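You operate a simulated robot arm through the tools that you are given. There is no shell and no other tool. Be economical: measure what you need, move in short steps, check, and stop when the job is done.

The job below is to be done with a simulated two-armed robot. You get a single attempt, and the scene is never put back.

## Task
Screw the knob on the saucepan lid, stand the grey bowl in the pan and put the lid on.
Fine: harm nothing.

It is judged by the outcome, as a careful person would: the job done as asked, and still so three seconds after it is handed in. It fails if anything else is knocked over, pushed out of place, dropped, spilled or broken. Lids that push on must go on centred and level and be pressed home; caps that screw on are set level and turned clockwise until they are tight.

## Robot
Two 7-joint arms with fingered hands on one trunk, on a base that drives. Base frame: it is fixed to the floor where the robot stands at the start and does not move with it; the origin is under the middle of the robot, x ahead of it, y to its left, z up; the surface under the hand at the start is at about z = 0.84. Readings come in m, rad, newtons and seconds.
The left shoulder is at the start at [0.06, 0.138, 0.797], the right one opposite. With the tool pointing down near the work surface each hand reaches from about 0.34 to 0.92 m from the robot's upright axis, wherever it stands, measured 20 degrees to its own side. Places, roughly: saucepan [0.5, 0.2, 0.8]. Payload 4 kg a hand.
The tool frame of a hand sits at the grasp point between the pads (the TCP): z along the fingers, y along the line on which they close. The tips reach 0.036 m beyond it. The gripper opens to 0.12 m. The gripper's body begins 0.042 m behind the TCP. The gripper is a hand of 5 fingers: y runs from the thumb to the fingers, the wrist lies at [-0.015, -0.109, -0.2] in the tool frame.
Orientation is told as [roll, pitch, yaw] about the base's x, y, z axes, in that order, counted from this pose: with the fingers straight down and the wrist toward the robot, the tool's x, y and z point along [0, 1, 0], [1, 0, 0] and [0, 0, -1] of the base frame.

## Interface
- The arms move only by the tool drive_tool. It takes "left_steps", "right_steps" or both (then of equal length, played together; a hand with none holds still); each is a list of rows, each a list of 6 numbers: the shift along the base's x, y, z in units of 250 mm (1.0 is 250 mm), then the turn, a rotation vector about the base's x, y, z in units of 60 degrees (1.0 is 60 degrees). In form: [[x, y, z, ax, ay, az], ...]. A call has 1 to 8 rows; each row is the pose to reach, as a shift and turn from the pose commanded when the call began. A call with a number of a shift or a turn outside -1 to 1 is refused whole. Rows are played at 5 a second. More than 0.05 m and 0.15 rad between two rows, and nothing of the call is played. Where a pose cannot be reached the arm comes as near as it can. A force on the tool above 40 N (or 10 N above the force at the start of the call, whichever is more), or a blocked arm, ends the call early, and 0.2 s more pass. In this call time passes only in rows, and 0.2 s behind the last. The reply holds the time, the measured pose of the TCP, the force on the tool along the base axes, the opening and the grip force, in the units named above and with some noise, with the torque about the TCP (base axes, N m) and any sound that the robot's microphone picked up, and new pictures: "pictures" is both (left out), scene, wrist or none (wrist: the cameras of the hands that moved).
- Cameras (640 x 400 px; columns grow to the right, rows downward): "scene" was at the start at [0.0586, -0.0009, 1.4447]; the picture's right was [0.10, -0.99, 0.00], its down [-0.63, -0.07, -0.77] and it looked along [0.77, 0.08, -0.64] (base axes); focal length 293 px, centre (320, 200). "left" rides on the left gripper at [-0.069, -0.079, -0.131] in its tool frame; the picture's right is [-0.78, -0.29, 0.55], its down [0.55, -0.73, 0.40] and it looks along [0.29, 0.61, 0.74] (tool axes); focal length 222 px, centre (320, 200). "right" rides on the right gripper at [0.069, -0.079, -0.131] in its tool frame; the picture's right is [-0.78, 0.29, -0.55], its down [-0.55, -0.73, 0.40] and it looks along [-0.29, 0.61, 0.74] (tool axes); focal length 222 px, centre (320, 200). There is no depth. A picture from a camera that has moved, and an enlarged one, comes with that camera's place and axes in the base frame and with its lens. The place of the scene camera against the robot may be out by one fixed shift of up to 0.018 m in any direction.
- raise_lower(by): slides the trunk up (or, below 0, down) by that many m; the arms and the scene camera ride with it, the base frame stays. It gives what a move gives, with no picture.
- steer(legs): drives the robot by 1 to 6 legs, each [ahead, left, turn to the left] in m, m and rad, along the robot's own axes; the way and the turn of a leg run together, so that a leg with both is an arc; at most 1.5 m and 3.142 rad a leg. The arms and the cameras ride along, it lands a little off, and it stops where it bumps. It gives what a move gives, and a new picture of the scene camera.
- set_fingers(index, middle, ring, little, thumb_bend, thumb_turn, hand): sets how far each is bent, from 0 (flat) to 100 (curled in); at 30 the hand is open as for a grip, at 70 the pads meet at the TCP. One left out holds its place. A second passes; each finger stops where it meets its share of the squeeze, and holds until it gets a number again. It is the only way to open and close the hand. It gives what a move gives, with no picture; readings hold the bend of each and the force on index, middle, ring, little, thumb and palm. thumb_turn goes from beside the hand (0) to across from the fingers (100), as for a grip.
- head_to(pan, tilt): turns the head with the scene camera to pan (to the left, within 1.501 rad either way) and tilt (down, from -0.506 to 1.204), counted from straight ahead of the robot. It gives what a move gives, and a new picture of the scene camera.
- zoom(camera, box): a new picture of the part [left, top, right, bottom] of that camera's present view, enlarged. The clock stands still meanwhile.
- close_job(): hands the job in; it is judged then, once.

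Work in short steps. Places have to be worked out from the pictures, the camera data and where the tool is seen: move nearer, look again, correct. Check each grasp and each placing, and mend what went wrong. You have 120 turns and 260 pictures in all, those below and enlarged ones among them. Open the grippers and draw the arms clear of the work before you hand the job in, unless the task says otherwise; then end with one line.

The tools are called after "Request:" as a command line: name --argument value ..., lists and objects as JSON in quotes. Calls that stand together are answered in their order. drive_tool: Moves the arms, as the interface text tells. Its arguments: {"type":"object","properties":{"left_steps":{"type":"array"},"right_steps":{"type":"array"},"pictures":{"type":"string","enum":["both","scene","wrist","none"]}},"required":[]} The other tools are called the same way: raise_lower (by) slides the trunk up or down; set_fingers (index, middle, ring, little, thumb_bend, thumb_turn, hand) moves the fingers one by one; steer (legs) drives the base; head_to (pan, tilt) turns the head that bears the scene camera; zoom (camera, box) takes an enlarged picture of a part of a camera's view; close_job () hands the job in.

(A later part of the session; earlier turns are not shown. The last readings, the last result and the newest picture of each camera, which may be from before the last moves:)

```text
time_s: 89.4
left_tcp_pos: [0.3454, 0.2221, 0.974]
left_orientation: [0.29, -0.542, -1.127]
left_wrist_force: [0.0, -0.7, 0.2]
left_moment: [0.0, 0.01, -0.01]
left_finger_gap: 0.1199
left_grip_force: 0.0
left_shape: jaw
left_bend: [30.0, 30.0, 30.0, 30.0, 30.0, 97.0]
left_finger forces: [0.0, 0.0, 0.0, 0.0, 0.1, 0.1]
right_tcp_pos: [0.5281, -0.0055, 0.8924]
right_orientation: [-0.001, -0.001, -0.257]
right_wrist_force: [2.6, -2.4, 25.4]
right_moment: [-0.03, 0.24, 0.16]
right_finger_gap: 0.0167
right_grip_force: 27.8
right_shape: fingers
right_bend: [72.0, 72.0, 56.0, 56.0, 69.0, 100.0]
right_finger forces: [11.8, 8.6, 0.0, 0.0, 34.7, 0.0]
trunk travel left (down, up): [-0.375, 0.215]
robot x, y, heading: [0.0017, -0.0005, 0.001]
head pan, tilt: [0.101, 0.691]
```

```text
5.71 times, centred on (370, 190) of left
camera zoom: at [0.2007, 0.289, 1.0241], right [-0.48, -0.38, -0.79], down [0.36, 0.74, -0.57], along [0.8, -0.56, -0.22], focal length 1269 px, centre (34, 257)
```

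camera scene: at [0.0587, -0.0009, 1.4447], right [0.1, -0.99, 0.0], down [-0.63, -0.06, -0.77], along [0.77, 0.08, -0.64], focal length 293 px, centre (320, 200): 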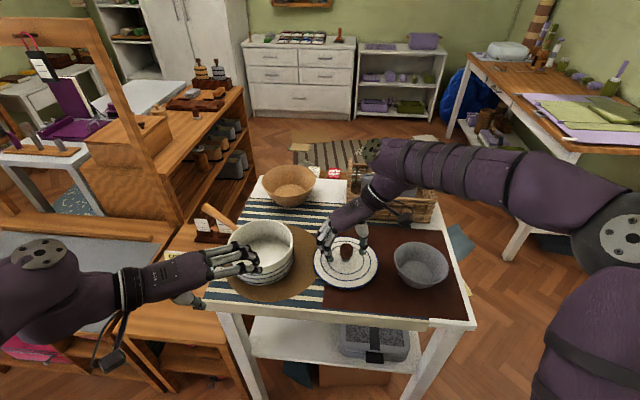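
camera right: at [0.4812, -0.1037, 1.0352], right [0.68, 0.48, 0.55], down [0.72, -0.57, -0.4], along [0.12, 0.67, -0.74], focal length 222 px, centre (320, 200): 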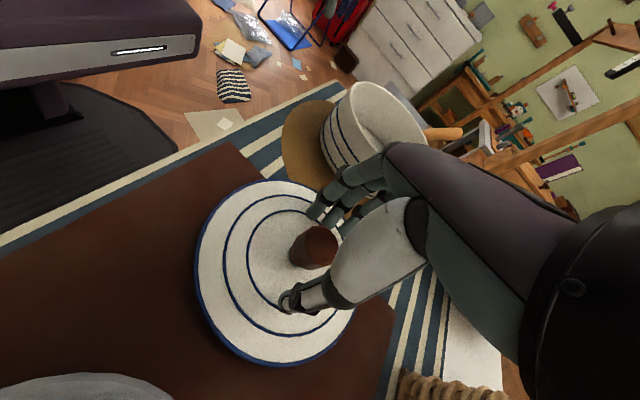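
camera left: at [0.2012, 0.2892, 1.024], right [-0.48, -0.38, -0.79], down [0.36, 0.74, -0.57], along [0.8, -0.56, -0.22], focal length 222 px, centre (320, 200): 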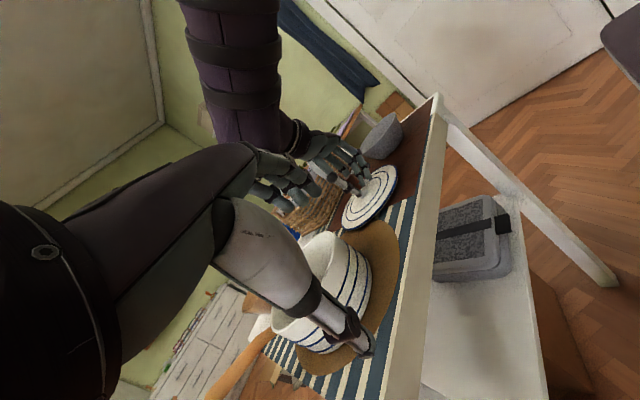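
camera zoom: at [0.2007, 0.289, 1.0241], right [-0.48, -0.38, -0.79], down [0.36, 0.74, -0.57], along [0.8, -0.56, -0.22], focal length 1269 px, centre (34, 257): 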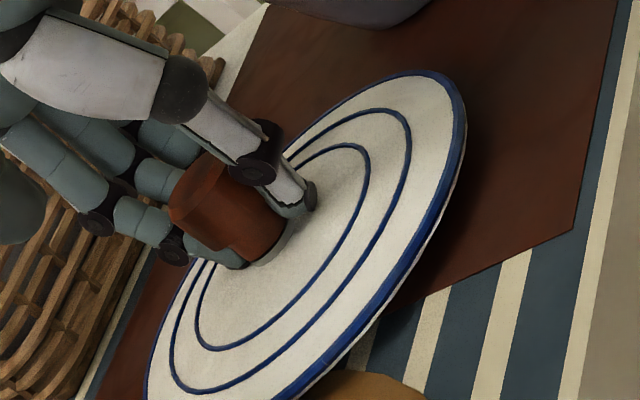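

I zoom on the knob-to-disc joint.

Request:
zoom --camera "left" --box '[345, 172, 375, 196]'

Request:
drive_tool --right_steps '[[0, 0, 0.008, 0, 0, 0], [0, 0, 0.008, 0, 0, -0.1], [0, 0, 0.008, 0, 0, -0.2], [0, 0, 0.008, 0, 0, -0.3], [0, 0, 0.008, 0, 0, -0.4], [0, 0, 0.008, 0, 0, -0.5]]' --pictures "none"

Request:
zoom --camera "left" --box '[330, 155, 410, 225]'

```text
16.00 times, centred on (360, 184) of left
camera zoom: at [0.2007, 0.289, 1.0241], right [-0.48, -0.38, -0.79], down [0.36, 0.74, -0.57], along [0.8, -0.56, -0.22], focal length 3554 px, centre (-320, 456)
```

zoom: 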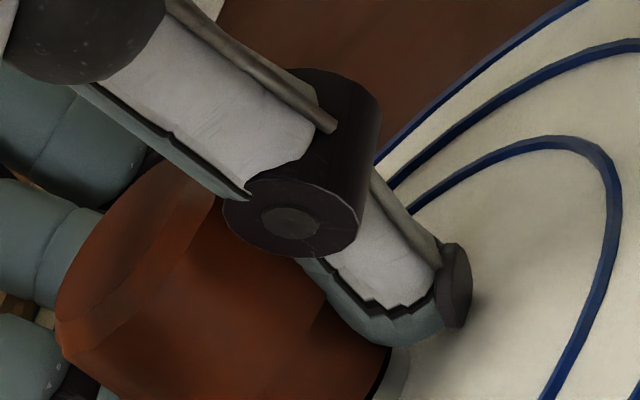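

```text
time_s: 90.8
left_tcp_pos: [0.3471, 0.2212, 0.9729]
left_orientation: [0.292, -0.542, -1.127]
left_wrist_force: [0.4, -0.1, -0.2]
left_moment: [-0.05, -0.01, -0.01]
left_finger_gap: 0.12
left_grip_force: 0.1
left_shape: jaw
left_bend: [30.0, 30.0, 30.0, 30.0, 30.0, 97.0]
left_finger forces: [0.1, 0.0, 0.0, 0.1, 0.0, 0.1]
right_tcp_pos: [0.5271, -0.0052, 0.8938]
right_orientation: [0.002, 0.0, -0.781]
right_wrist_force: [-0.4, 1.6, 1.5]
right_moment: [0.09, -0.2, 0.09]
right_finger_gap: 0.0127
right_grip_force: 18.7
right_shape: fingers
right_bend: [72.0, 73.0, 56.0, 56.0, 69.0, 100.0]
right_finger forces: [16.4, 4.5, 0.0, 0.0, 16.0, 0.1]
trunk travel left (down, up): [-0.375, 0.215]
robot x, y, heading: [0.002, -0.0015, 0.003]
head pan, tilt: [0.101, 0.691]
```

```text
5.71 times, centred on (370, 190) of left
camera zoom: at [0.2014, 0.2894, 1.0239], right [-0.48, -0.38, -0.79], down [0.36, 0.74, -0.57], along [0.8, -0.56, -0.22], focal length 1269 px, centre (34, 257)
```

zoom: 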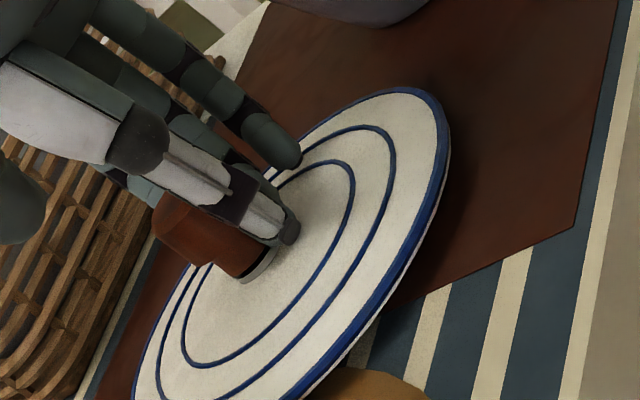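

I open, back off a little and inspect the joint at high zoom.

Request:
set_fingers --hand "right" --index 56 --middle 56 --ring 50 --little 50 --thumb_bend 52

Request:
drive_tool --right_steps '[[0, 0, 0.1, 0, 0, 0], [0, 0, 0.2, 0, 0, 0], [0, 0, 0.3, 0, 0, 0.14], [0, 0, 0.3, 0, 0, 0.28], [0, 0, 0.3, 0, 0, 0.42], [0, 0, 0.3, 0, 0, 0.56], [0, 0, 0.3, 0, 0, 0.7]]' --pictures "none"

Request:
zoom --camera "left" --box '[345, 175, 375, 199]'

Request:
zoom --camera "scene" --box '[300, 225, 396, 295]'

Request:
zoom --camera "left" --box '[330, 155, 410, 225]'

```text
time_s: 91.8
left_tcp_pos: [0.3463, 0.2213, 0.9735]
left_orientation: [0.293, -0.544, -1.129]
left_wrist_force: [-0.1, 0.2, -0.6]
left_moment: [0.02, 0.02, 0.01]
left_finger_gap: 0.1198
left_grip_force: 0.1
left_shape: jaw
left_bend: [30.0, 30.0, 30.0, 30.0, 30.0, 97.0]
left_finger forces: [0.0, 0.0, 0.0, 0.0, 0.1, 0.0]
right_tcp_pos: [0.5282, -0.0065, 0.8956]
right_orientation: [0.004, -0.003, -0.778]
right_wrist_force: [1.8, -5.5, 35.7]
right_moment: [0.29, 0.27, 0.02]
right_finger_gap: 0.0363
right_grip_force: 17.7
right_shape: fingers
right_bend: [57.0, 56.0, 50.0, 50.0, 56.0, 100.0]
right_finger forces: [9.1, 0.4, 0.0, 0.0, 25.7, 0.0]
trunk travel left (down, up): [-0.375, 0.215]
robot x, y, heading: [0.0027, -0.0043, -0.003]
head pan, tilt: [0.101, 0.691]
```

```text
time_s: 93.4
left_tcp_pos: [0.3465, 0.2225, 0.9737]
left_orientation: [0.291, -0.543, -1.127]
left_wrist_force: [-0.1, -0.4, 0.9]
left_moment: [-0.02, 0.02, 0.01]
left_finger_gap: 0.1197
left_grip_force: 0.0
left_shape: jaw
left_bend: [30.0, 30.0, 30.0, 30.0, 30.0, 97.0]
left_finger forces: [0.0, 0.0, 0.1, 0.1, 0.0, 0.1]
right_tcp_pos: [0.5269, -0.0063, 0.9708]
right_orientation: [0.0, -0.001, -0.044]
right_wrist_force: [-0.3, 0.4, -0.3]
right_moment: [-0.04, 0.02, 0.0]
right_finger_gap: 0.0471
right_grip_force: 0.0
right_shape: fingers
right_bend: [56.0, 56.0, 50.0, 50.0, 52.0, 100.0]
right_finger forces: [0.1, 0.1, 0.0, 0.0, 0.0, 0.0]
trunk travel left (down, up): [-0.375, 0.215]
robot x, y, heading: [0.0011, 0.0005, 0.001]
head pan, tilt: [0.101, 0.691]
```

```text
16.00 times, centred on (360, 187) of left
camera zoom: at [0.2016, 0.289, 1.0239], right [-0.48, -0.38, -0.79], down [0.36, 0.74, -0.57], along [0.8, -0.56, -0.22], focal length 3554 px, centre (-320, 408)
```

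zoom: 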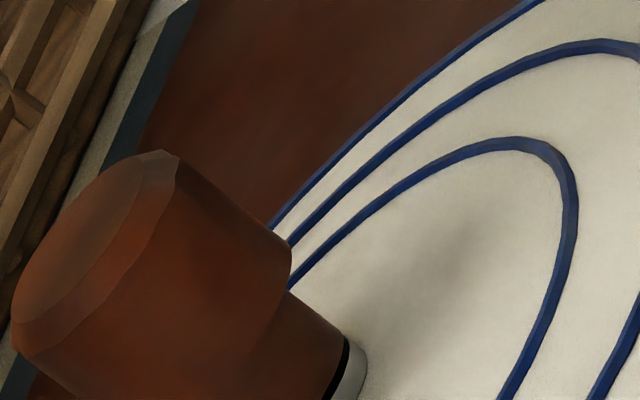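

```text
5.71 times, centred on (348, 260) of scene
camera zoom: at [0.0587, -0.0011, 1.4447], right [0.1, -0.99, 0.0], down [-0.63, -0.06, -0.77], along [0.77, 0.08, -0.64], focal length 1674 px, centre (160, -143)
```

zoom: 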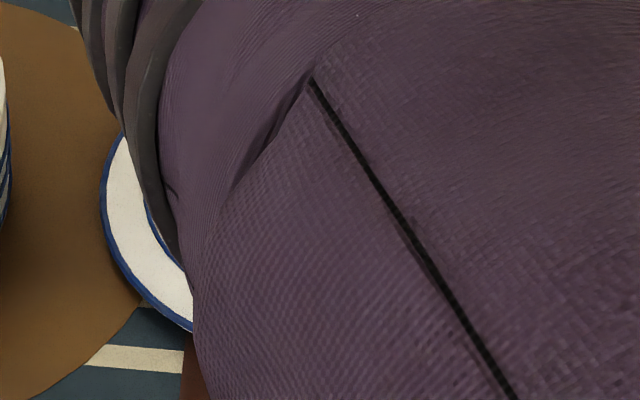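

```text
5.71 times, centred on (370, 190) of left
camera zoom: at [0.2016, 0.289, 1.0239], right [-0.48, -0.38, -0.79], down [0.36, 0.74, -0.57], along [0.8, -0.56, -0.22], focal length 1269 px, centre (34, 257)
```

zoom: 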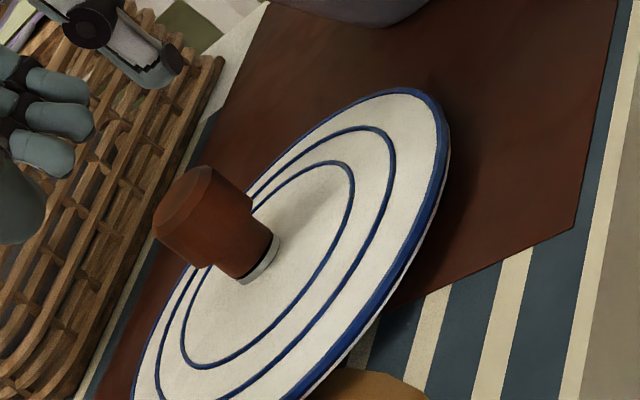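

A ~0.8 mm slit remains and the lid turns along, so I'll hold the lid with the left hand. First close the left hand to a pinch and locate the knob from the right camera.

Request:
set_fingers --hand "left" --index 70 --middle 70 --ring 70 --little 70 --thumb_bend 68 --thumb_turn 100

Request:
drive_tool --left_steps '[[0, 0, 0.12, 0, 0, 0], [0, 0, 0.24, 0, 0, 0], [0.13, -0.13, 0.26, 0, 0, 0], [0.26, -0.28, 0.26, 0, 0, 0], [0.38, -0.42, 0.26, 0, 0, 0], [0.48, -0.56, 0.24, 0, 0, 0]]' --right_steps '[[0, 0, 0, 0, 0, 0.14], [0, 0, 0, 0, 0, 0.28], [0, 0, 0, 0, 0, 0.42], [0, 0, 0, 0, 0, 0.56], [0, 0, 0, 0, 0, 0.7], [0, 0, 0, 0, 0, 0.84]]' --pictures "both"

```text
time_s: 94.4
left_tcp_pos: [0.348, 0.2224, 0.9735]
left_orientation: [0.292, -0.542, -1.127]
left_wrist_force: [0.1, 0.5, -0.9]
left_moment: [-0.03, -0.01, -0.01]
left_finger_gap: 0.0041
left_grip_force: 0.1
left_shape: fingers
left_bend: [70.0, 70.0, 70.0, 70.0, 68.0, 100.0]
left_finger forces: [0.1, 0.0, 0.0, 0.0, 0.0, 0.1]
right_tcp_pos: [0.5279, -0.0061, 0.9692]
right_orientation: [0.0, -0.001, -0.043]
right_wrist_force: [0.2, -0.1, 0.1]
right_moment: [-0.01, 0.03, -0.02]
right_finger_gap: 0.0472
right_grip_force: 0.1
right_shape: fingers
right_bend: [56.0, 56.0, 50.0, 50.0, 52.0, 100.0]
right_finger forces: [0.1, 0.1, 0.1, 0.0, 0.0, 0.0]
trunk travel left (down, up): [-0.375, 0.215]
robot x, y, heading: [-0.0019, -0.0007, -0.001]
head pan, tilt: [0.101, 0.691]
```

```text
time_s: 95.8
left_tcp_pos: [0.4682, 0.0825, 1.0308]
left_orientation: [0.292, -0.541, -1.126]
left_wrist_force: [-0.1, -1.3, 0.0]
left_moment: [0.02, 0.0, -0.02]
left_finger_gap: 0.0043
left_grip_force: 0.0
left_shape: fingers
left_bend: [70.0, 70.0, 70.0, 70.0, 68.0, 100.0]
left_finger forces: [0.1, 0.0, 0.0, 0.0, 0.0, 0.0]
right_tcp_pos: [0.5284, -0.0059, 0.9695]
right_orientation: [0.002, -0.002, 0.836]
right_wrist_force: [0.1, 0.3, -0.5]
right_moment: [0.01, 0.0, -0.01]
right_finger_gap: 0.0473
right_grip_force: 0.0
right_shape: fingers
right_bend: [56.0, 56.0, 50.0, 50.0, 52.0, 100.0]
right_finger forces: [0.1, 0.0, 0.1, 0.0, 0.0, 0.1]
trunk travel left (down, up): [-0.375, 0.215]
robot x, y, heading: [-0.0019, 0.0036, -0.003]
head pan, tilt: [0.101, 0.691]
camera scene: at [0.0593, -0.0015, 1.4447], right [0.1, -0.99, 0.0], down [-0.63, -0.06, -0.77], along [0.77, 0.08, -0.64], focal length 293 px, centre (320, 200)
camera right: at [0.4245, -0.0201, 1.0992], right [0.78, -0.31, 0.55], down [-0.08, -0.91, -0.4], along [0.62, 0.26, -0.74], focal length 222 px, centre (320, 200)
camera left: at [0.3226, 0.1496, 1.0827], right [-0.48, -0.38, -0.79], down [0.36, 0.74, -0.57], along [0.8, -0.56, -0.22], focal length 222 px, centre (320, 200)
```

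scene: 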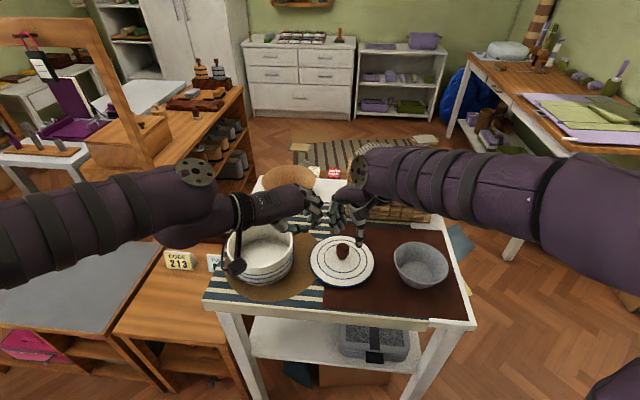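
right: 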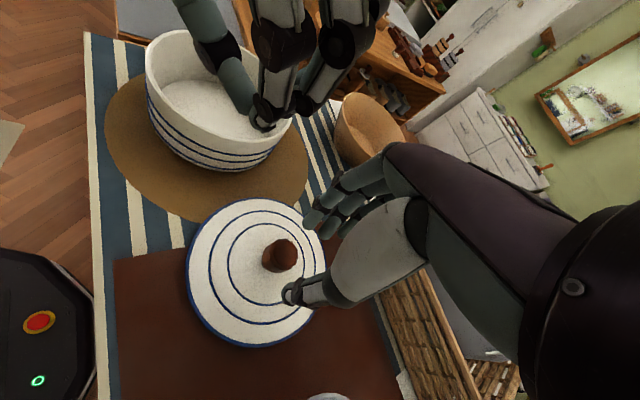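
left: 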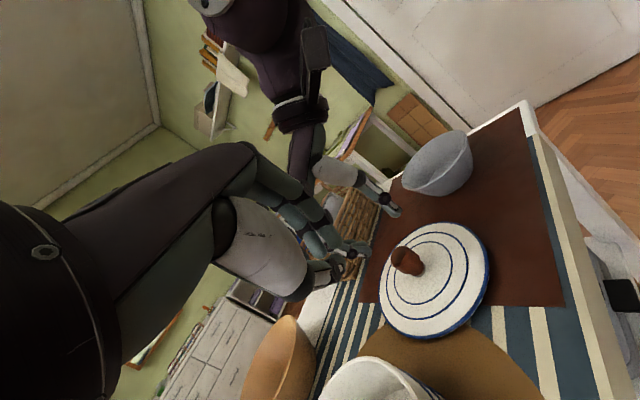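

Knob axis now about [0.531, -0.002]. I bring the right hand (yaw ≈1.5) down around the knob while the left waits above.

Request:
set_fingers --hand "right" --index 48 --middle 48 --ring 48 --little 48 --thumb_bend 48

Request:
drive_tool --right_steps '[[0.005, 0.008, 0, 0, 0, 0.14], [0.01, 0.016, 0, 0, 0, 0.28], [0.012, 0.016, -0.02, 0, 0, 0.42], [0.012, 0.016, -0.08, 0, 0, 0.56], [0.012, 0.016, -0.16, 0, 0, 0.63], [0.012, 0.016, -0.23, 0, 0, 0.63], [0.012, 0.016, -0.27, 0, 0, 0.63]]' --pictures "none"

Request:
zoom --camera "right" --box '[240, 190, 400, 290]'

Request:
zoom --camera "left" --box '[300, 180, 500, 350]'

```text
time_s: 96.8
left_tcp_pos: [0.4675, 0.0825, 1.0316]
left_orientation: [0.29, -0.544, -1.128]
left_wrist_force: [0.1, 0.0, -0.7]
left_moment: [-0.04, -0.01, 0.01]
left_finger_gap: 0.0044
left_grip_force: 0.1
left_shape: fingers
left_bend: [70.0, 70.0, 70.0, 70.0, 68.0, 100.0]
left_finger forces: [0.0, 0.0, 0.0, 0.0, 0.1, 0.0]
right_tcp_pos: [0.5288, -0.0065, 0.9689]
right_orientation: [-0.001, 0.002, 0.834]
right_wrist_force: [-0.1, -1.0, 0.1]
right_moment: [0.0, 0.01, -0.04]
right_finger_gap: 0.0649
right_grip_force: 0.1
right_shape: fingers
right_bend: [48.0, 48.0, 48.0, 48.0, 48.0, 100.0]
right_finger forces: [0.1, 0.0, 0.0, 0.0, 0.0, 0.0]
trunk travel left (down, up): [-0.375, 0.215]
robot x, y, heading: [-0.0007, 0.0008, -0.001]
head pan, tilt: [0.101, 0.691]
```

```text
time_s: 98.4
left_tcp_pos: [0.4674, 0.0838, 1.0323]
left_orientation: [0.289, -0.541, -1.126]
left_wrist_force: [0.1, 0.4, -0.5]
left_moment: [0.0, 0.0, 0.01]
left_finger_gap: 0.0041
left_grip_force: 0.1
left_shape: fingers
left_bend: [70.0, 70.0, 70.0, 70.0, 68.0, 100.0]
left_finger forces: [0.1, 0.0, 0.1, 0.0, 0.0, 0.0]
right_tcp_pos: [0.5317, -0.0032, 0.9015]
right_orientation: [-0.001, -0.001, 1.497]
right_wrist_force: [-0.6, 0.3, -0.2]
right_moment: [-0.01, -0.01, 0.04]
right_finger_gap: 0.0653
right_grip_force: 0.0
right_shape: fingers
right_bend: [48.0, 48.0, 48.0, 48.0, 48.0, 100.0]
right_finger forces: [0.1, 0.0, 0.0, 0.1, 0.0, 0.0]
trunk travel left (down, up): [-0.375, 0.215]
robot x, y, heading: [0.0007, 0.003, 0.001]
head pan, tilt: [0.101, 0.691]
```

```text
4.00 times, centred on (320, 240) of right
camera zoom: at [0.4569, -0.0768, 1.0309], right [0.8, 0.23, 0.55], down [0.49, -0.77, -0.4], along [0.33, 0.59, -0.74], focal length 888 px, centre (320, 40)
```

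zoom: 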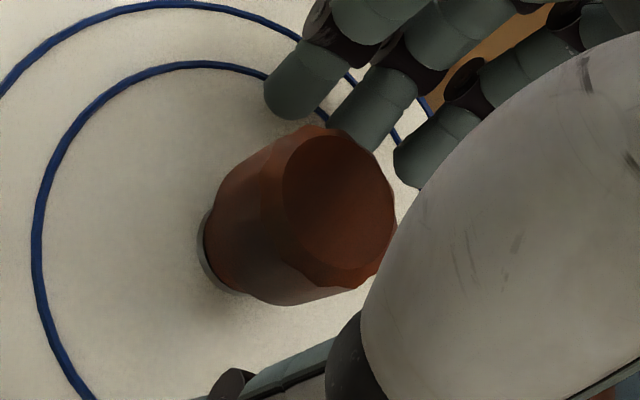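

```text
2.35 times, centred on (400, 265) of left
camera zoom: at [0.3218, 0.1505, 1.0828], right [-0.48, -0.38, -0.79], down [0.36, 0.74, -0.57], along [0.8, -0.56, -0.22], focal length 523 px, centre (132, 47)
```

zoom: 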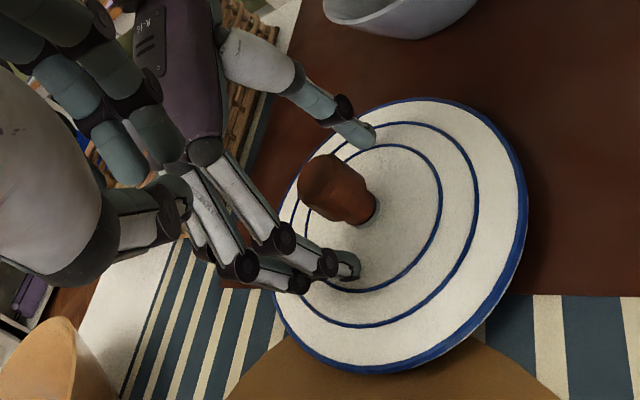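

The left hand would crowd the right here; instead I grip the knob harder and higher, so I can press ~8 N through the knob (that held the lid before), then turn.

Request:
set_fingers --hand "right" --index 86 --middle 86 --ring 52 --little 52 --thumb_bend 86

Request:
drive_tool --right_steps '[[0, 0, -0.006, 0, 0, 0], [0, 0, -0.012, 0, 0, 0]]' --pictures "none"

Request:
zoom --camera "left" --box '[340, 200, 460, 300]'

```text
time_s: 99.4
left_tcp_pos: [0.4686, 0.0828, 1.0328]
left_orientation: [0.29, -0.542, -1.125]
left_wrist_force: [-0.3, -0.4, 0.7]
left_moment: [-0.01, 0.0, -0.02]
left_finger_gap: 0.0041
left_grip_force: 0.0
left_shape: fingers
left_bend: [70.0, 70.0, 70.0, 70.0, 68.0, 100.0]
left_finger forces: [0.0, 0.0, 0.0, 0.0, 0.0, 0.1]
right_tcp_pos: [0.5319, -0.0013, 0.9]
right_orientation: [0.0, 0.0, 1.495]
right_wrist_force: [0.2, -1.3, -0.8]
right_moment: [0.09, 0.07, 0.04]
right_finger_gap: 0.0144
right_grip_force: 23.4
right_shape: fingers
right_bend: [59.0, 65.0, 52.0, 52.0, 72.0, 100.0]
right_finger forces: [13.3, 10.7, 0.1, 0.0, 23.4, 0.0]
trunk travel left (down, up): [-0.375, 0.215]
robot x, y, heading: [-0.0014, 0.0022, -0.0]
head pan, tilt: [0.101, 0.691]
```

```text
time_s: 100.0
left_tcp_pos: [0.4667, 0.0832, 1.0317]
left_orientation: [0.291, -0.546, -1.127]
left_wrist_force: [0.4, 0.3, 0.4]
left_moment: [0.0, -0.03, 0.0]
left_finger_gap: 0.0042
left_grip_force: 0.2
left_shape: fingers
left_bend: [70.0, 70.0, 70.0, 70.0, 68.0, 100.0]
left_finger forces: [0.1, 0.1, 0.1, 0.0, 0.0, 0.0]
right_tcp_pos: [0.5318, -0.0022, 0.8984]
right_orientation: [-0.001, 0.0, 1.493]
right_wrist_force: [0.0, -0.9, 0.7]
right_moment: [0.21, 0.02, 0.0]
right_finger_gap: 0.0142
right_grip_force: 24.8
right_shape: fingers
right_bend: [59.0, 65.0, 52.0, 52.0, 72.0, 100.0]
right_finger forces: [13.9, 11.3, 0.0, 0.1, 24.1, 0.0]
trunk travel left (down, up): [-0.375, 0.215]
robot x, y, heading: [-0.0026, 0.0013, 0.002]
head pan, tilt: [0.101, 0.691]
```

```text
4.00 times, centred on (400, 250) of left
camera zoom: at [0.3217, 0.1504, 1.0829], right [-0.48, -0.38, -0.79], down [0.36, 0.74, -0.57], along [0.8, -0.56, -0.22], focal length 888 px, centre (0, 0)
```

zoom: 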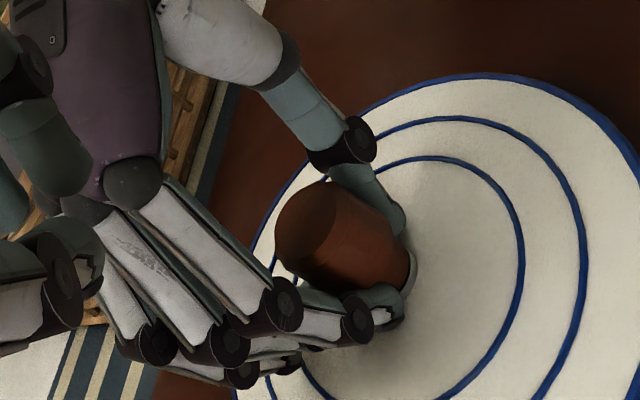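

Grip now 24 N. Press further and turn 40°, then look at the readings.

Request:
drive_tool --right_steps '[[0, 0, -0.006, 0, 0, 0], [0, 0, -0.012, 0, 0, 0], [0, 0, -0.014, 0, 0, -0.12], [0, 0, -0.014, 0, 0, -0.24], [0, 0, -0.014, 0, 0, -0.36], [0, 0, -0.014, 0, 0, -0.48], [0, 0, -0.014, 0, 0, -0.6]]' --pictures "none"

Request:
zoom --camera "left" --box '[340, 200, 500, 350]'

```text
time_s: 101.6
left_tcp_pos: [0.4681, 0.0829, 1.0326]
left_orientation: [0.292, -0.543, -1.129]
left_wrist_force: [0.4, 1.0, 0.0]
left_moment: [0.01, 0.01, -0.01]
left_finger_gap: 0.0043
left_grip_force: 0.1
left_shape: fingers
left_bend: [70.0, 70.0, 70.0, 70.0, 68.0, 100.0]
left_finger forces: [0.1, 0.0, 0.1, 0.0, 0.0, 0.0]
right_tcp_pos: [0.5309, -0.001, 0.8954]
right_orientation: [0.0, -0.001, 0.866]
right_wrist_force: [-1.5, 1.0, 2.5]
right_moment: [0.39, -0.08, 0.2]
right_finger_gap: 0.0142
right_grip_force: 27.0
right_shape: fingers
right_bend: [59.0, 65.0, 52.0, 52.0, 72.0, 100.0]
right_finger forces: [16.7, 12.6, 0.1, 0.0, 24.8, 0.0]
trunk travel left (down, up): [-0.375, 0.215]
robot x, y, heading: [-0.0033, 0.0007, 0.001]
head pan, tilt: [0.101, 0.691]
```

```text
2.67 times, centred on (420, 275) of left
camera zoom: at [0.3214, 0.1508, 1.0829], right [-0.48, -0.38, -0.79], down [0.36, 0.74, -0.57], along [0.8, -0.56, -0.22], focal length 592 px, centre (53, 0)
```

zoom: 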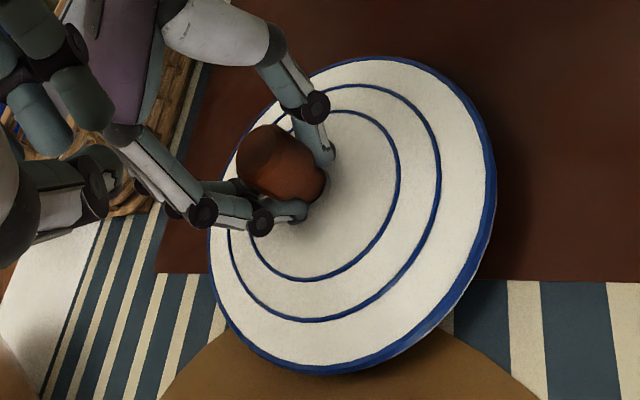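

Torque 0.2 N·m. I check lid level and joint from closer views before continuing.

Request:
zoom --camera "left" --box '[390, 225, 440, 265]'

Request:
zoom --camera "scene" --box '[300, 215, 396, 295]'

```text
10.00 times, centred on (415, 245) of left
camera zoom: at [0.3214, 0.1508, 1.0829], right [-0.48, -0.38, -0.79], down [0.36, 0.74, -0.57], along [0.8, -0.56, -0.22], focal length 2221 px, centre (-630, -250)
```

zoom: 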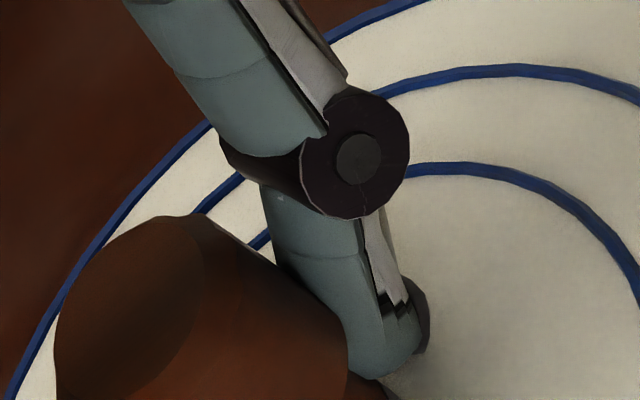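

```text
5.00 times, centred on (348, 255) of scene
camera zoom: at [0.0582, -0.0006, 1.4447], right [0.1, -0.99, 0.0], down [-0.63, -0.07, -0.77], along [0.77, 0.08, -0.64], focal length 1465 px, centre (180, -75)
```

zoom: 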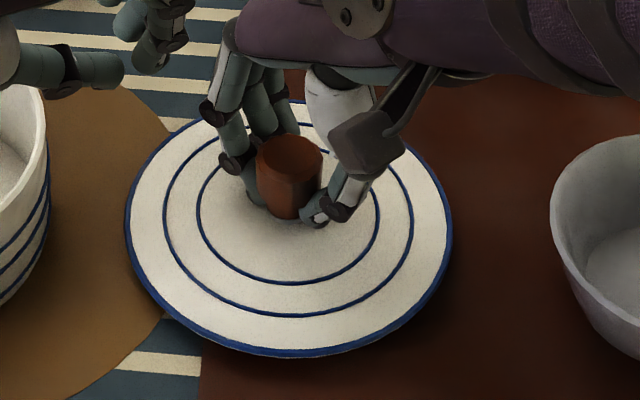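

Lid sits fine. Continue turning 50° with a bit more pressure.

Request:
drive_tool --right_steps '[[0, 0, -0.004, 0, 0, -0.12], [0, 0, -0.006, 0, 0, -0.24], [0, 0, -0.006, 0, 0, -0.36], [0, 0, -0.006, 0, 0, -0.48], [0, 0, -0.006, 0, 0, -0.6], [0, 0, -0.006, 0, 0, -0.72], [0, 0, -0.006, 0, 0, -0.84]]' --pictures "none"

Request:
zoom --camera "left" --box '[340, 200, 500, 350]'

```text
time_s: 103.2
left_tcp_pos: [0.4662, 0.0831, 1.0312]
left_orientation: [0.291, -0.543, -1.125]
left_wrist_force: [0.1, -1.1, 0.2]
left_moment: [0.0, -0.02, 0.02]
left_finger_gap: 0.0042
left_grip_force: 0.1
left_shape: fingers
left_bend: [70.0, 70.0, 70.0, 70.0, 68.0, 100.0]
left_finger forces: [0.1, 0.1, 0.0, 0.0, 0.1, 0.1]
right_tcp_pos: [0.5311, -0.0019, 0.8949]
right_orientation: [0.001, -0.003, -0.013]
right_wrist_force: [-0.6, 3.5, 3.9]
right_moment: [0.23, -0.44, 0.17]
right_finger_gap: 0.0146
right_grip_force: 28.7
right_shape: fingers
right_bend: [72.0, 64.0, 52.0, 52.0, 72.0, 100.0]
right_finger forces: [20.0, 11.5, 0.0, 0.0, 26.0, 0.1]
trunk travel left (down, up): [-0.375, 0.215]
robot x, y, heading: [0.0031, -0.0022, 0.006]
head pan, tilt: [0.101, 0.691]
```

```text
2.67 times, centred on (420, 275) of left
camera zoom: at [0.3215, 0.1509, 1.0829], right [-0.48, -0.38, -0.79], down [0.36, 0.74, -0.57], along [0.8, -0.56, -0.22], focal length 592 px, centre (53, 0)
```

zoom: 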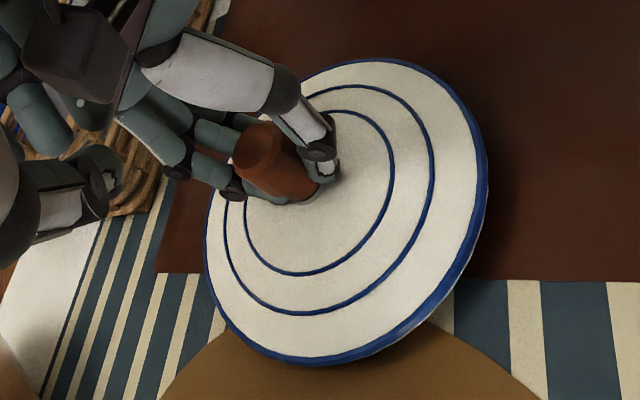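

I loosen, raise the right hand, and return the left camera to its low viewpoint to inspect the joint.

Request:
set_fingers --hand "right" --index 60 --middle 60 --thumb_bend 58

Request:
drive_tool --right_steps '[[0, 0, 0.08, 0, 0, 0], [0, 0, 0.2, 0, 0, 0], [0, 0, 0.3, 0, 0, 0.14], [0, 0, 0.3, 0, 0, 0.28], [0, 0, 0.3, 0, 0, 0.42], [0, 0, 0.3, 0, 0, 0.56], [0, 0, 0.3, 0, 0, 0.7]]' --left_steps '[[-0.1, 0.12, 0, 0, 0, 0], [-0.22, 0.24, 0, 0, 0, 0], [-0.35, 0.36, 0.0, 0, 0, 0], [-0.48, 0.48, 0.0, 0, 0, 0], [-0.48, 0.56, 0.0, 0, 0, 0], [-0.48, 0.56, -0.12, 0, 0, 0], [-0.48, 0.56, -0.24, 0, 0, 0]]' --pictures "none"

Request:
zoom --camera "left" --box '[340, 165, 390, 205]'

Request:
zoom --camera "left" --box '[350, 180, 370, 196]'

Request:
zoom --camera "scene" --box '[318, 225, 378, 265]'

```text
time_s: 104.2
left_tcp_pos: [0.4661, 0.0842, 1.033]
left_orientation: [0.292, -0.543, -1.129]
left_wrist_force: [-0.1, -0.7, 0.0]
left_moment: [-0.01, 0.02, 0.0]
left_finger_gap: 0.004
left_grip_force: 0.1
left_shape: fingers
left_bend: [70.0, 70.0, 70.0, 70.0, 68.0, 100.0]
left_finger forces: [0.0, 0.0, 0.1, 0.0, 0.1, 0.0]
right_tcp_pos: [0.5319, -0.0008, 0.896]
right_orientation: [0.002, -0.007, -0.011]
right_wrist_force: [5.5, -2.0, 32.9]
right_moment: [0.12, 0.02, 0.0]
right_finger_gap: 0.0231
right_grip_force: 17.1
right_shape: fingers
right_bend: [61.0, 60.0, 52.0, 52.0, 62.0, 100.0]
right_finger forces: [9.0, 3.1, 0.1, 0.0, 21.4, 0.0]
trunk travel left (down, up): [-0.375, 0.215]
robot x, y, heading: [0.0022, 0.0008, -0.001]
head pan, tilt: [0.101, 0.691]
```

```text
time_s: 105.8
left_tcp_pos: [0.3464, 0.222, 0.9707]
left_orientation: [0.289, -0.542, -1.128]
left_wrist_force: [0.0, 0.5, -0.3]
left_moment: [0.02, 0.01, 0.0]
left_finger_gap: 0.0043
left_grip_force: 0.1
left_shape: fingers
left_bend: [70.0, 70.0, 70.0, 70.0, 68.0, 100.0]
left_finger forces: [0.0, 0.0, 0.0, 0.0, 0.0, 0.0]
right_tcp_pos: [0.532, -0.0025, 0.969]
right_orientation: [0.001, 0.0, 0.721]
right_wrist_force: [0.2, -0.1, -0.7]
right_moment: [-0.02, 0.0, -0.01]
right_finger_gap: 0.0344
right_grip_force: 0.0
right_shape: fingers
right_bend: [60.0, 60.0, 52.0, 52.0, 57.0, 100.0]
right_finger forces: [0.0, 0.1, 0.1, 0.0, 0.0, 0.0]
trunk travel left (down, up): [-0.375, 0.215]
robot x, y, heading: [0.001, -0.0017, -0.003]
head pan, tilt: [0.101, 0.691]
```

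```text
10.00 times, centred on (365, 185) of left
camera zoom: at [0.2015, 0.2897, 1.0219], right [-0.48, -0.38, -0.79], down [0.36, 0.74, -0.57], along [0.8, -0.56, -0.22], focal length 2221 px, centre (-130, 350)
```

zoom: 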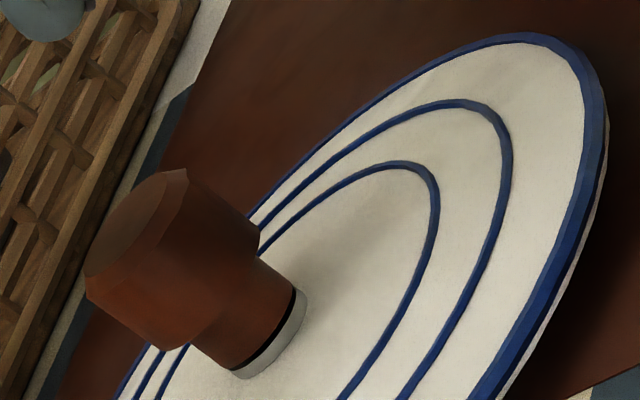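

```text
16.00 times, centred on (360, 188) of left
camera zoom: at [0.2015, 0.2897, 1.0219], right [-0.48, -0.38, -0.79], down [0.36, 0.74, -0.57], along [0.8, -0.56, -0.22], focal length 3554 px, centre (-320, 392)
```

zoom: 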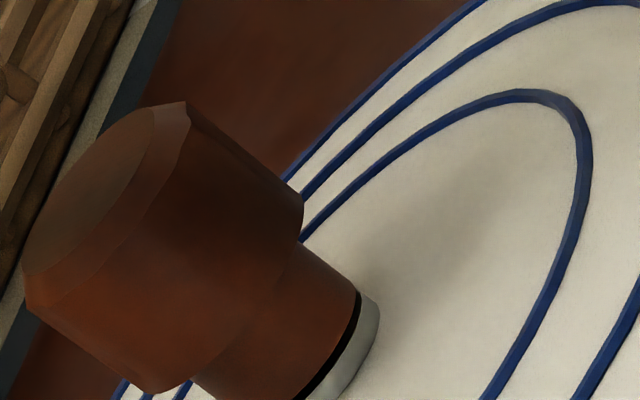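

```text
10.00 times, centred on (348, 245) of scene
camera zoom: at [0.0588, -0.0009, 1.4447], right [0.1, -0.99, 0.0], down [-0.63, -0.07, -0.77], along [0.77, 0.08, -0.64], focal length 2930 px, centre (40, -250)
```

zoom: 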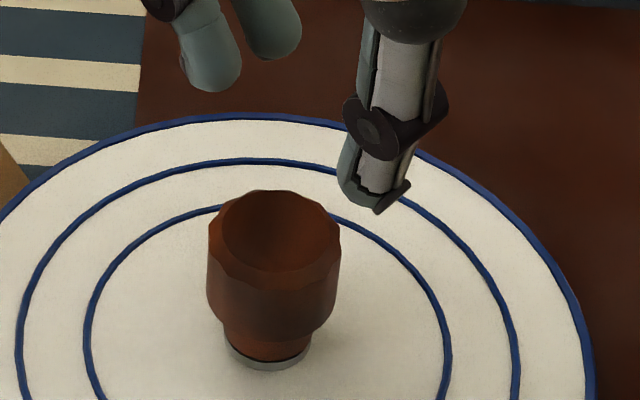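

Slit shrank further but a hair (~0.5 mm) may remain. One more strong stroke: rotate back, grip high and hard, press and turn.

Request:
set_fingers --hand "right" --index 48 --middle 48 --ring 48 --little 48 --thumb_bend 48

Request:
drive_tool --right_steps '[[0, 0, 0, 0, 0, 0.142], [0, 0, 0, 0, 0, 0.284], [0, 0, 0, 0, 0, 0.426], [0, 0, 0, 0, 0, 0.568], [0, 0, 0, 0, 0, 0.71], [0, 0, -0.1, 0, 0, 0.852], [0, 0, -0.2, 0, 0, 0.99], [0, 0, -0.256, 0, 0, 0.99]]' --pictures "none"

Request:
zoom --camera "right" --box '[240, 190, 400, 290]'

Request:
zoom --camera "left" --box '[330, 155, 410, 225]'

```text
time_s: 106.8
left_tcp_pos: [0.3472, 0.2217, 0.9724]
left_orientation: [0.29, -0.542, -1.127]
left_wrist_force: [-0.2, -0.7, -0.4]
left_moment: [-0.02, 0.0, 0.0]
left_finger_gap: 0.0042
left_grip_force: 0.0
left_shape: fingers
left_bend: [70.0, 70.0, 70.0, 70.0, 68.0, 100.0]
left_finger forces: [0.0, 0.0, 0.1, 0.0, 0.0, 0.1]
right_tcp_pos: [0.5314, -0.0017, 0.9674]
right_orientation: [0.0, -0.001, 0.717]
right_wrist_force: [0.5, 0.5, 0.8]
right_moment: [-0.01, -0.04, -0.05]
right_finger_gap: 0.0652
right_grip_force: 0.2
right_shape: fingers
right_bend: [48.0, 48.0, 48.0, 48.0, 48.0, 100.0]
right_finger forces: [0.0, 0.0, 0.1, 0.0, 0.1, 0.0]
trunk travel left (down, up): [-0.375, 0.215]
robot x, y, heading: [-0.0026, -0.0034, -0.001]
head pan, tilt: [0.101, 0.691]
```

```text
time_s: 108.6
left_tcp_pos: [0.3476, 0.2216, 0.9707]
left_orientation: [0.289, -0.543, -1.124]
left_wrist_force: [-0.5, 0.3, -0.7]
left_moment: [-0.01, 0.0, -0.03]
left_finger_gap: 0.0044
left_grip_force: 0.1
left_shape: fingers
left_bend: [70.0, 70.0, 70.0, 70.0, 68.0, 100.0]
left_finger forces: [0.0, 0.1, 0.0, 0.0, 0.1, 0.0]
right_tcp_pos: [0.5321, -0.0015, 0.903]
right_orientation: [0.001, -0.001, 1.757]
right_wrist_force: [-0.1, 0.1, -0.7]
right_moment: [-0.03, -0.03, 0.0]
right_finger_gap: 0.0652
right_grip_force: 0.0
right_shape: fingers
right_bend: [48.0, 48.0, 48.0, 48.0, 48.0, 100.0]
right_finger forces: [0.0, 0.0, 0.0, 0.0, 0.0, 0.1]
trunk travel left (down, up): [-0.375, 0.215]
robot x, y, heading: [0.0001, 0.0002, -0.003]
head pan, tilt: [0.101, 0.691]
```

```text
4.00 times, centred on (320, 240) of right
camera zoom: at [0.4788, -0.0936, 1.0337], right [0.72, 0.43, 0.55], down [0.68, -0.62, -0.4], along [0.17, 0.66, -0.74], focal length 888 px, centre (320, 40)
```

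zoom: 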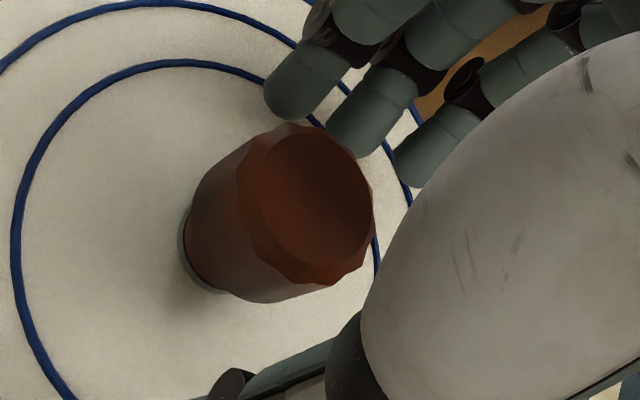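

```text
5.71 times, centred on (370, 190) of left
camera zoom: at [0.2016, 0.2897, 1.0221], right [-0.48, -0.38, -0.79], down [0.36, 0.74, -0.57], along [0.8, -0.56, -0.22], focal length 1269 px, centre (34, 257)
```

zoom: 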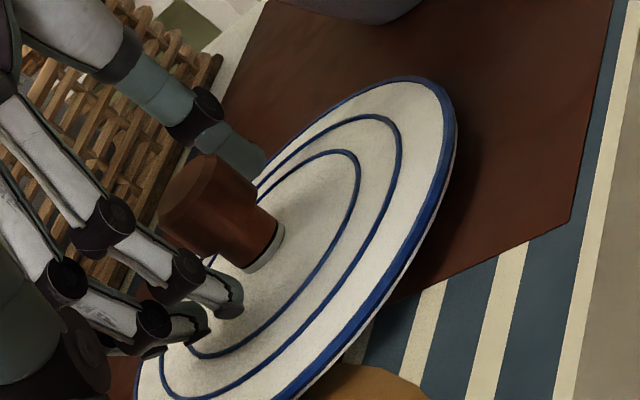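

Well centred. Grip hard, press lightly and turn.

Request:
set_fingers --hand "right" --index 84 --middle 84 --ring 52 --little 52 --thumb_bend 82

Request:
drive_tool --right_steps '[[0, 0, -0.008, 0, 0, 0], [0, 0, -0.014, 0, 0, -0.142], [0, 0, -0.016, 0, 0, -0.284], [0, 0, -0.018, 0, 0, -0.426], [0, 0, -0.018, 0, 0, -0.568], [0, 0, -0.018, 0, 0, -0.71], [0, 0, -0.018, 0, 0, -0.852], [0, 0, -0.018, 0, 0, -0.99]]' --pictures "none"

Request:
zoom --camera "left" --box '[330, 155, 410, 225]'

```text
time_s: 109.6
left_tcp_pos: [0.3465, 0.223, 0.9713]
left_orientation: [0.29, -0.543, -1.126]
left_wrist_force: [0.8, -0.3, 0.5]
left_moment: [-0.01, 0.03, -0.01]
left_finger_gap: 0.0039
left_grip_force: 0.1
left_shape: fingers
left_bend: [70.0, 70.0, 70.0, 70.0, 68.0, 100.0]
left_finger forces: [0.0, 0.0, 0.1, 0.0, 0.0, 0.1]
right_tcp_pos: [0.5314, -0.003, 0.9043]
right_orientation: [-0.001, 0.001, 1.755]
right_wrist_force: [-0.2, -0.2, -2.9]
right_moment: [-0.01, 0.04, 0.05]
right_finger_gap: 0.0188
right_grip_force: 19.7
right_shape: fingers
right_bend: [59.0, 72.0, 52.0, 52.0, 71.0, 100.0]
right_finger forces: [11.7, 9.0, 0.1, 0.0, 18.8, 0.0]
trunk travel left (down, up): [-0.375, 0.215]
robot x, y, heading: [-0.0013, -0.0026, -0.0]
head pan, tilt: [0.101, 0.691]
```

```text
time_s: 111.4
left_tcp_pos: [0.346, 0.2232, 0.9714]
left_orientation: [0.291, -0.543, -1.128]
left_wrist_force: [0.2, 0.2, 0.4]
left_moment: [0.01, 0.01, 0.01]
left_finger_gap: 0.0041
left_grip_force: 0.1
left_shape: fingers
left_bend: [70.0, 70.0, 70.0, 70.0, 68.0, 100.0]
left_finger forces: [0.0, 0.0, 0.1, 0.1, 0.0, 0.0]
right_tcp_pos: [0.5306, -0.0019, 0.9005]
right_orientation: [-0.002, -0.002, 0.721]
right_wrist_force: [0.3, 0.6, -2.4]
right_moment: [0.13, 0.02, 0.05]
right_finger_gap: 0.0178
right_grip_force: 19.3
right_shape: fingers
right_bend: [58.0, 72.0, 52.0, 52.0, 71.0, 100.0]
right_finger forces: [12.0, 8.3, 0.0, 0.0, 18.0, 0.0]
trunk travel left (down, up): [-0.375, 0.215]
robot x, y, heading: [0.0016, 0.001, 0.003]
head pan, tilt: [0.101, 0.691]
```

```text
5.71 times, centred on (370, 190) of left
camera zoom: at [0.2013, 0.2899, 1.0221], right [-0.48, -0.38, -0.79], down [0.36, 0.74, -0.57], along [0.8, -0.56, -0.22], focal length 1269 px, centre (34, 257)
```

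zoom: 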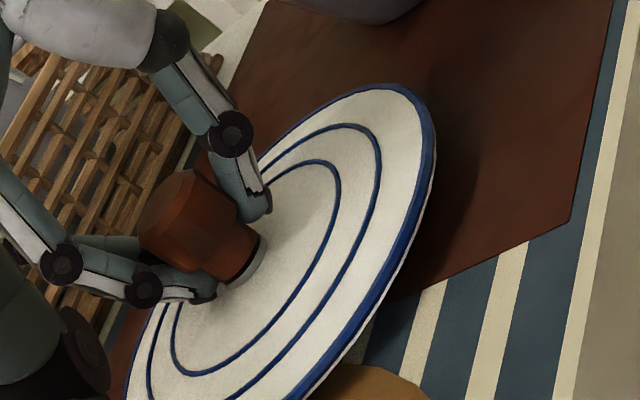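

The hand is unloading the lid (Fz −2.4). I push down until Fz is clearly positive, then turn.

Request:
drive_tool --right_steps '[[0, 0, -0.008, 0, 0, 0], [0, 0, -0.016, 0, 0, 0], [0, 0, -0.022, 0, 0, 0]]' --pictures "none"

Request:
drive_tool --right_steps '[[0, 0, -0.003, 0, 0, -0.13], [0, 0, -0.004, 0, 0, -0.26], [0, 0, -0.004, 0, 0, -0.39], [0, 0, -0.004, 0, 0, -0.52], [0, 0, -0.004, 0, 0, -0.65], [0, 0, -0.004, 0, 0, -0.78], [0, 0, -0.004, 0, 0, -0.9]]' --pictures "none"

Request:
zoom --camera "left" --box '[330, 155, 410, 225]'

```text
time_s: 112.2
left_tcp_pos: [0.3464, 0.2223, 0.9723]
left_orientation: [0.291, -0.542, -1.129]
left_wrist_force: [-0.4, -0.2, -0.4]
left_moment: [0.03, -0.02, -0.03]
left_finger_gap: 0.0043
left_grip_force: 0.1
left_shape: fingers
left_bend: [70.0, 70.0, 70.0, 70.0, 68.0, 100.0]
left_finger forces: [0.0, 0.0, 0.0, 0.0, 0.0, 0.0]
right_tcp_pos: [0.5315, -0.0026, 0.8944]
right_orientation: [0.0, -0.003, 0.718]
right_wrist_force: [-1.0, -1.9, 7.1]
right_moment: [0.28, -0.04, -0.01]
right_finger_gap: 0.017
right_grip_force: 20.1
right_shape: fingers
right_bend: [58.0, 73.0, 52.0, 52.0, 71.0, 100.0]
right_finger forces: [15.2, 7.4, 0.0, 0.1, 17.5, 0.0]
trunk travel left (down, up): [-0.375, 0.215]
robot x, y, heading: [0.0006, -0.0021, 0.004]
head pan, tilt: [0.101, 0.691]
```

```text
time_s: 113.8
left_tcp_pos: [0.3455, 0.2244, 0.9716]
left_orientation: [0.29, -0.544, -1.127]
left_wrist_force: [-0.6, 0.6, 0.0]
left_moment: [0.0, 0.02, 0.0]
left_finger_gap: 0.0041
left_grip_force: 0.0
left_shape: fingers
left_bend: [70.0, 70.0, 70.0, 70.0, 68.0, 100.0]
left_finger forces: [0.0, 0.0, 0.1, 0.0, 0.1, 0.0]
right_tcp_pos: [0.5313, -0.001, 0.8933]
right_orientation: [0.003, -0.001, -0.226]
right_wrist_force: [-1.3, 1.7, 10.8]
right_moment: [0.3, -0.34, 0.33]
right_finger_gap: 0.014
right_grip_force: 24.7
right_shape: fingers
right_bend: [59.0, 73.0, 52.0, 52.0, 72.0, 100.0]
right_finger forces: [24.8, 0.1, 0.0, 0.1, 24.4, 0.1]
trunk travel left (down, up): [-0.375, 0.215]
robot x, y, heading: [-0.0016, -0.0029, 0.001]
head pan, tilt: [0.101, 0.691]
```

```text
5.71 times, centred on (370, 190) of left
camera zoom: at [0.201, 0.2899, 1.0223], right [-0.48, -0.38, -0.79], down [0.36, 0.74, -0.57], along [0.8, -0.56, -0.22], focal length 1269 px, centre (34, 257)
```

zoom: 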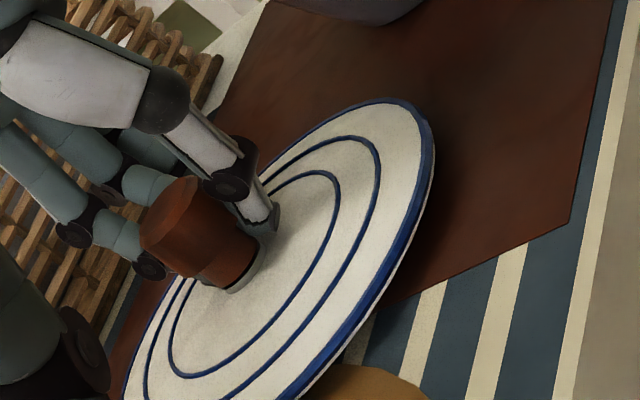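

Torque reached 0.33 N·m under 11 N press. I zoom at the joint.

Request:
zoom --camera "left" --box '[350, 190, 374, 206]'

Request:
drive_tool --right_steps '[[0, 0, 0.0, 0, 0, -0.13], [0, 0, 0.0, 0, 0, -0.26], [0, 0, 0.0, 0, 0, -0.39], [0, 0, 0.0, 0, 0, -0.52]]' --pictures "none"

Request:
zoom --camera "left" --box '[330, 155, 410, 225]'

```text
16.00 times, centred on (362, 198) of left
camera zoom: at [0.201, 0.2899, 1.0223], right [-0.48, -0.38, -0.79], down [0.36, 0.74, -0.57], along [0.8, -0.56, -0.22], focal length 3554 px, centre (-352, 232)
```

zoom: 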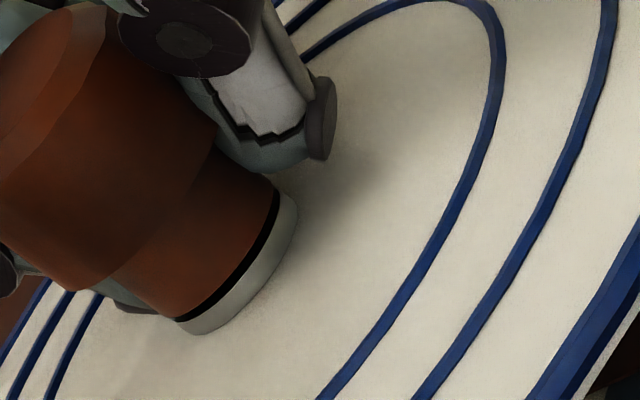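

```text
time_s: 114.8
left_tcp_pos: [0.3473, 0.2228, 0.9713]
left_orientation: [0.292, -0.542, -1.128]
left_wrist_force: [0.5, -0.4, 0.4]
left_moment: [0.0, 0.01, 0.02]
left_finger_gap: 0.0041
left_grip_force: 0.0
left_shape: fingers
left_bend: [70.0, 70.0, 70.0, 70.0, 68.0, 100.0]
left_finger forces: [0.0, 0.0, 0.0, 0.0, 0.0, 0.1]
right_tcp_pos: [0.5313, -0.003, 0.8937]
right_orientation: [0.0, -0.001, -0.771]
right_wrist_force: [-0.1, -0.3, 0.7]
right_moment: [0.0, -0.03, 0.01]
right_finger_gap: 0.0
right_grip_force: 0.0
right_shape: fingers
right_bend: [72.0, 74.0, 52.0, 52.0, 77.0, 100.0]
right_finger forces: [0.1, 0.1, 0.1, 0.0, 0.1, 0.1]
trunk travel left (down, up): [-0.375, 0.215]
robot x, y, heading: [0.0031, 0.0019, 0.0]
head pan, tilt: [0.101, 0.691]
```

```text
5.71 times, centred on (370, 190) of left
camera zoom: at [0.2013, 0.2899, 1.0221], right [-0.48, -0.38, -0.79], down [0.36, 0.74, -0.57], along [0.8, -0.56, -0.22], focal length 1269 px, centre (34, 257)
```

zoom: 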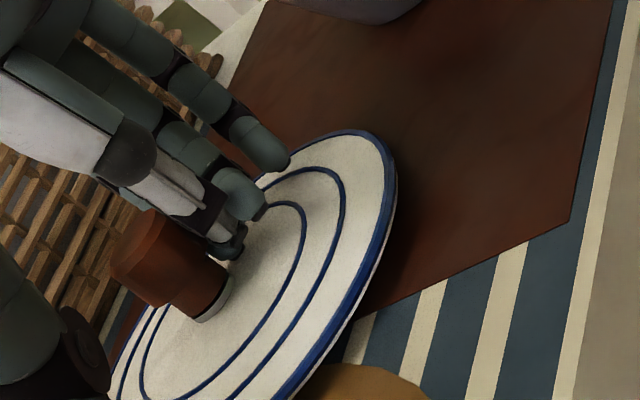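

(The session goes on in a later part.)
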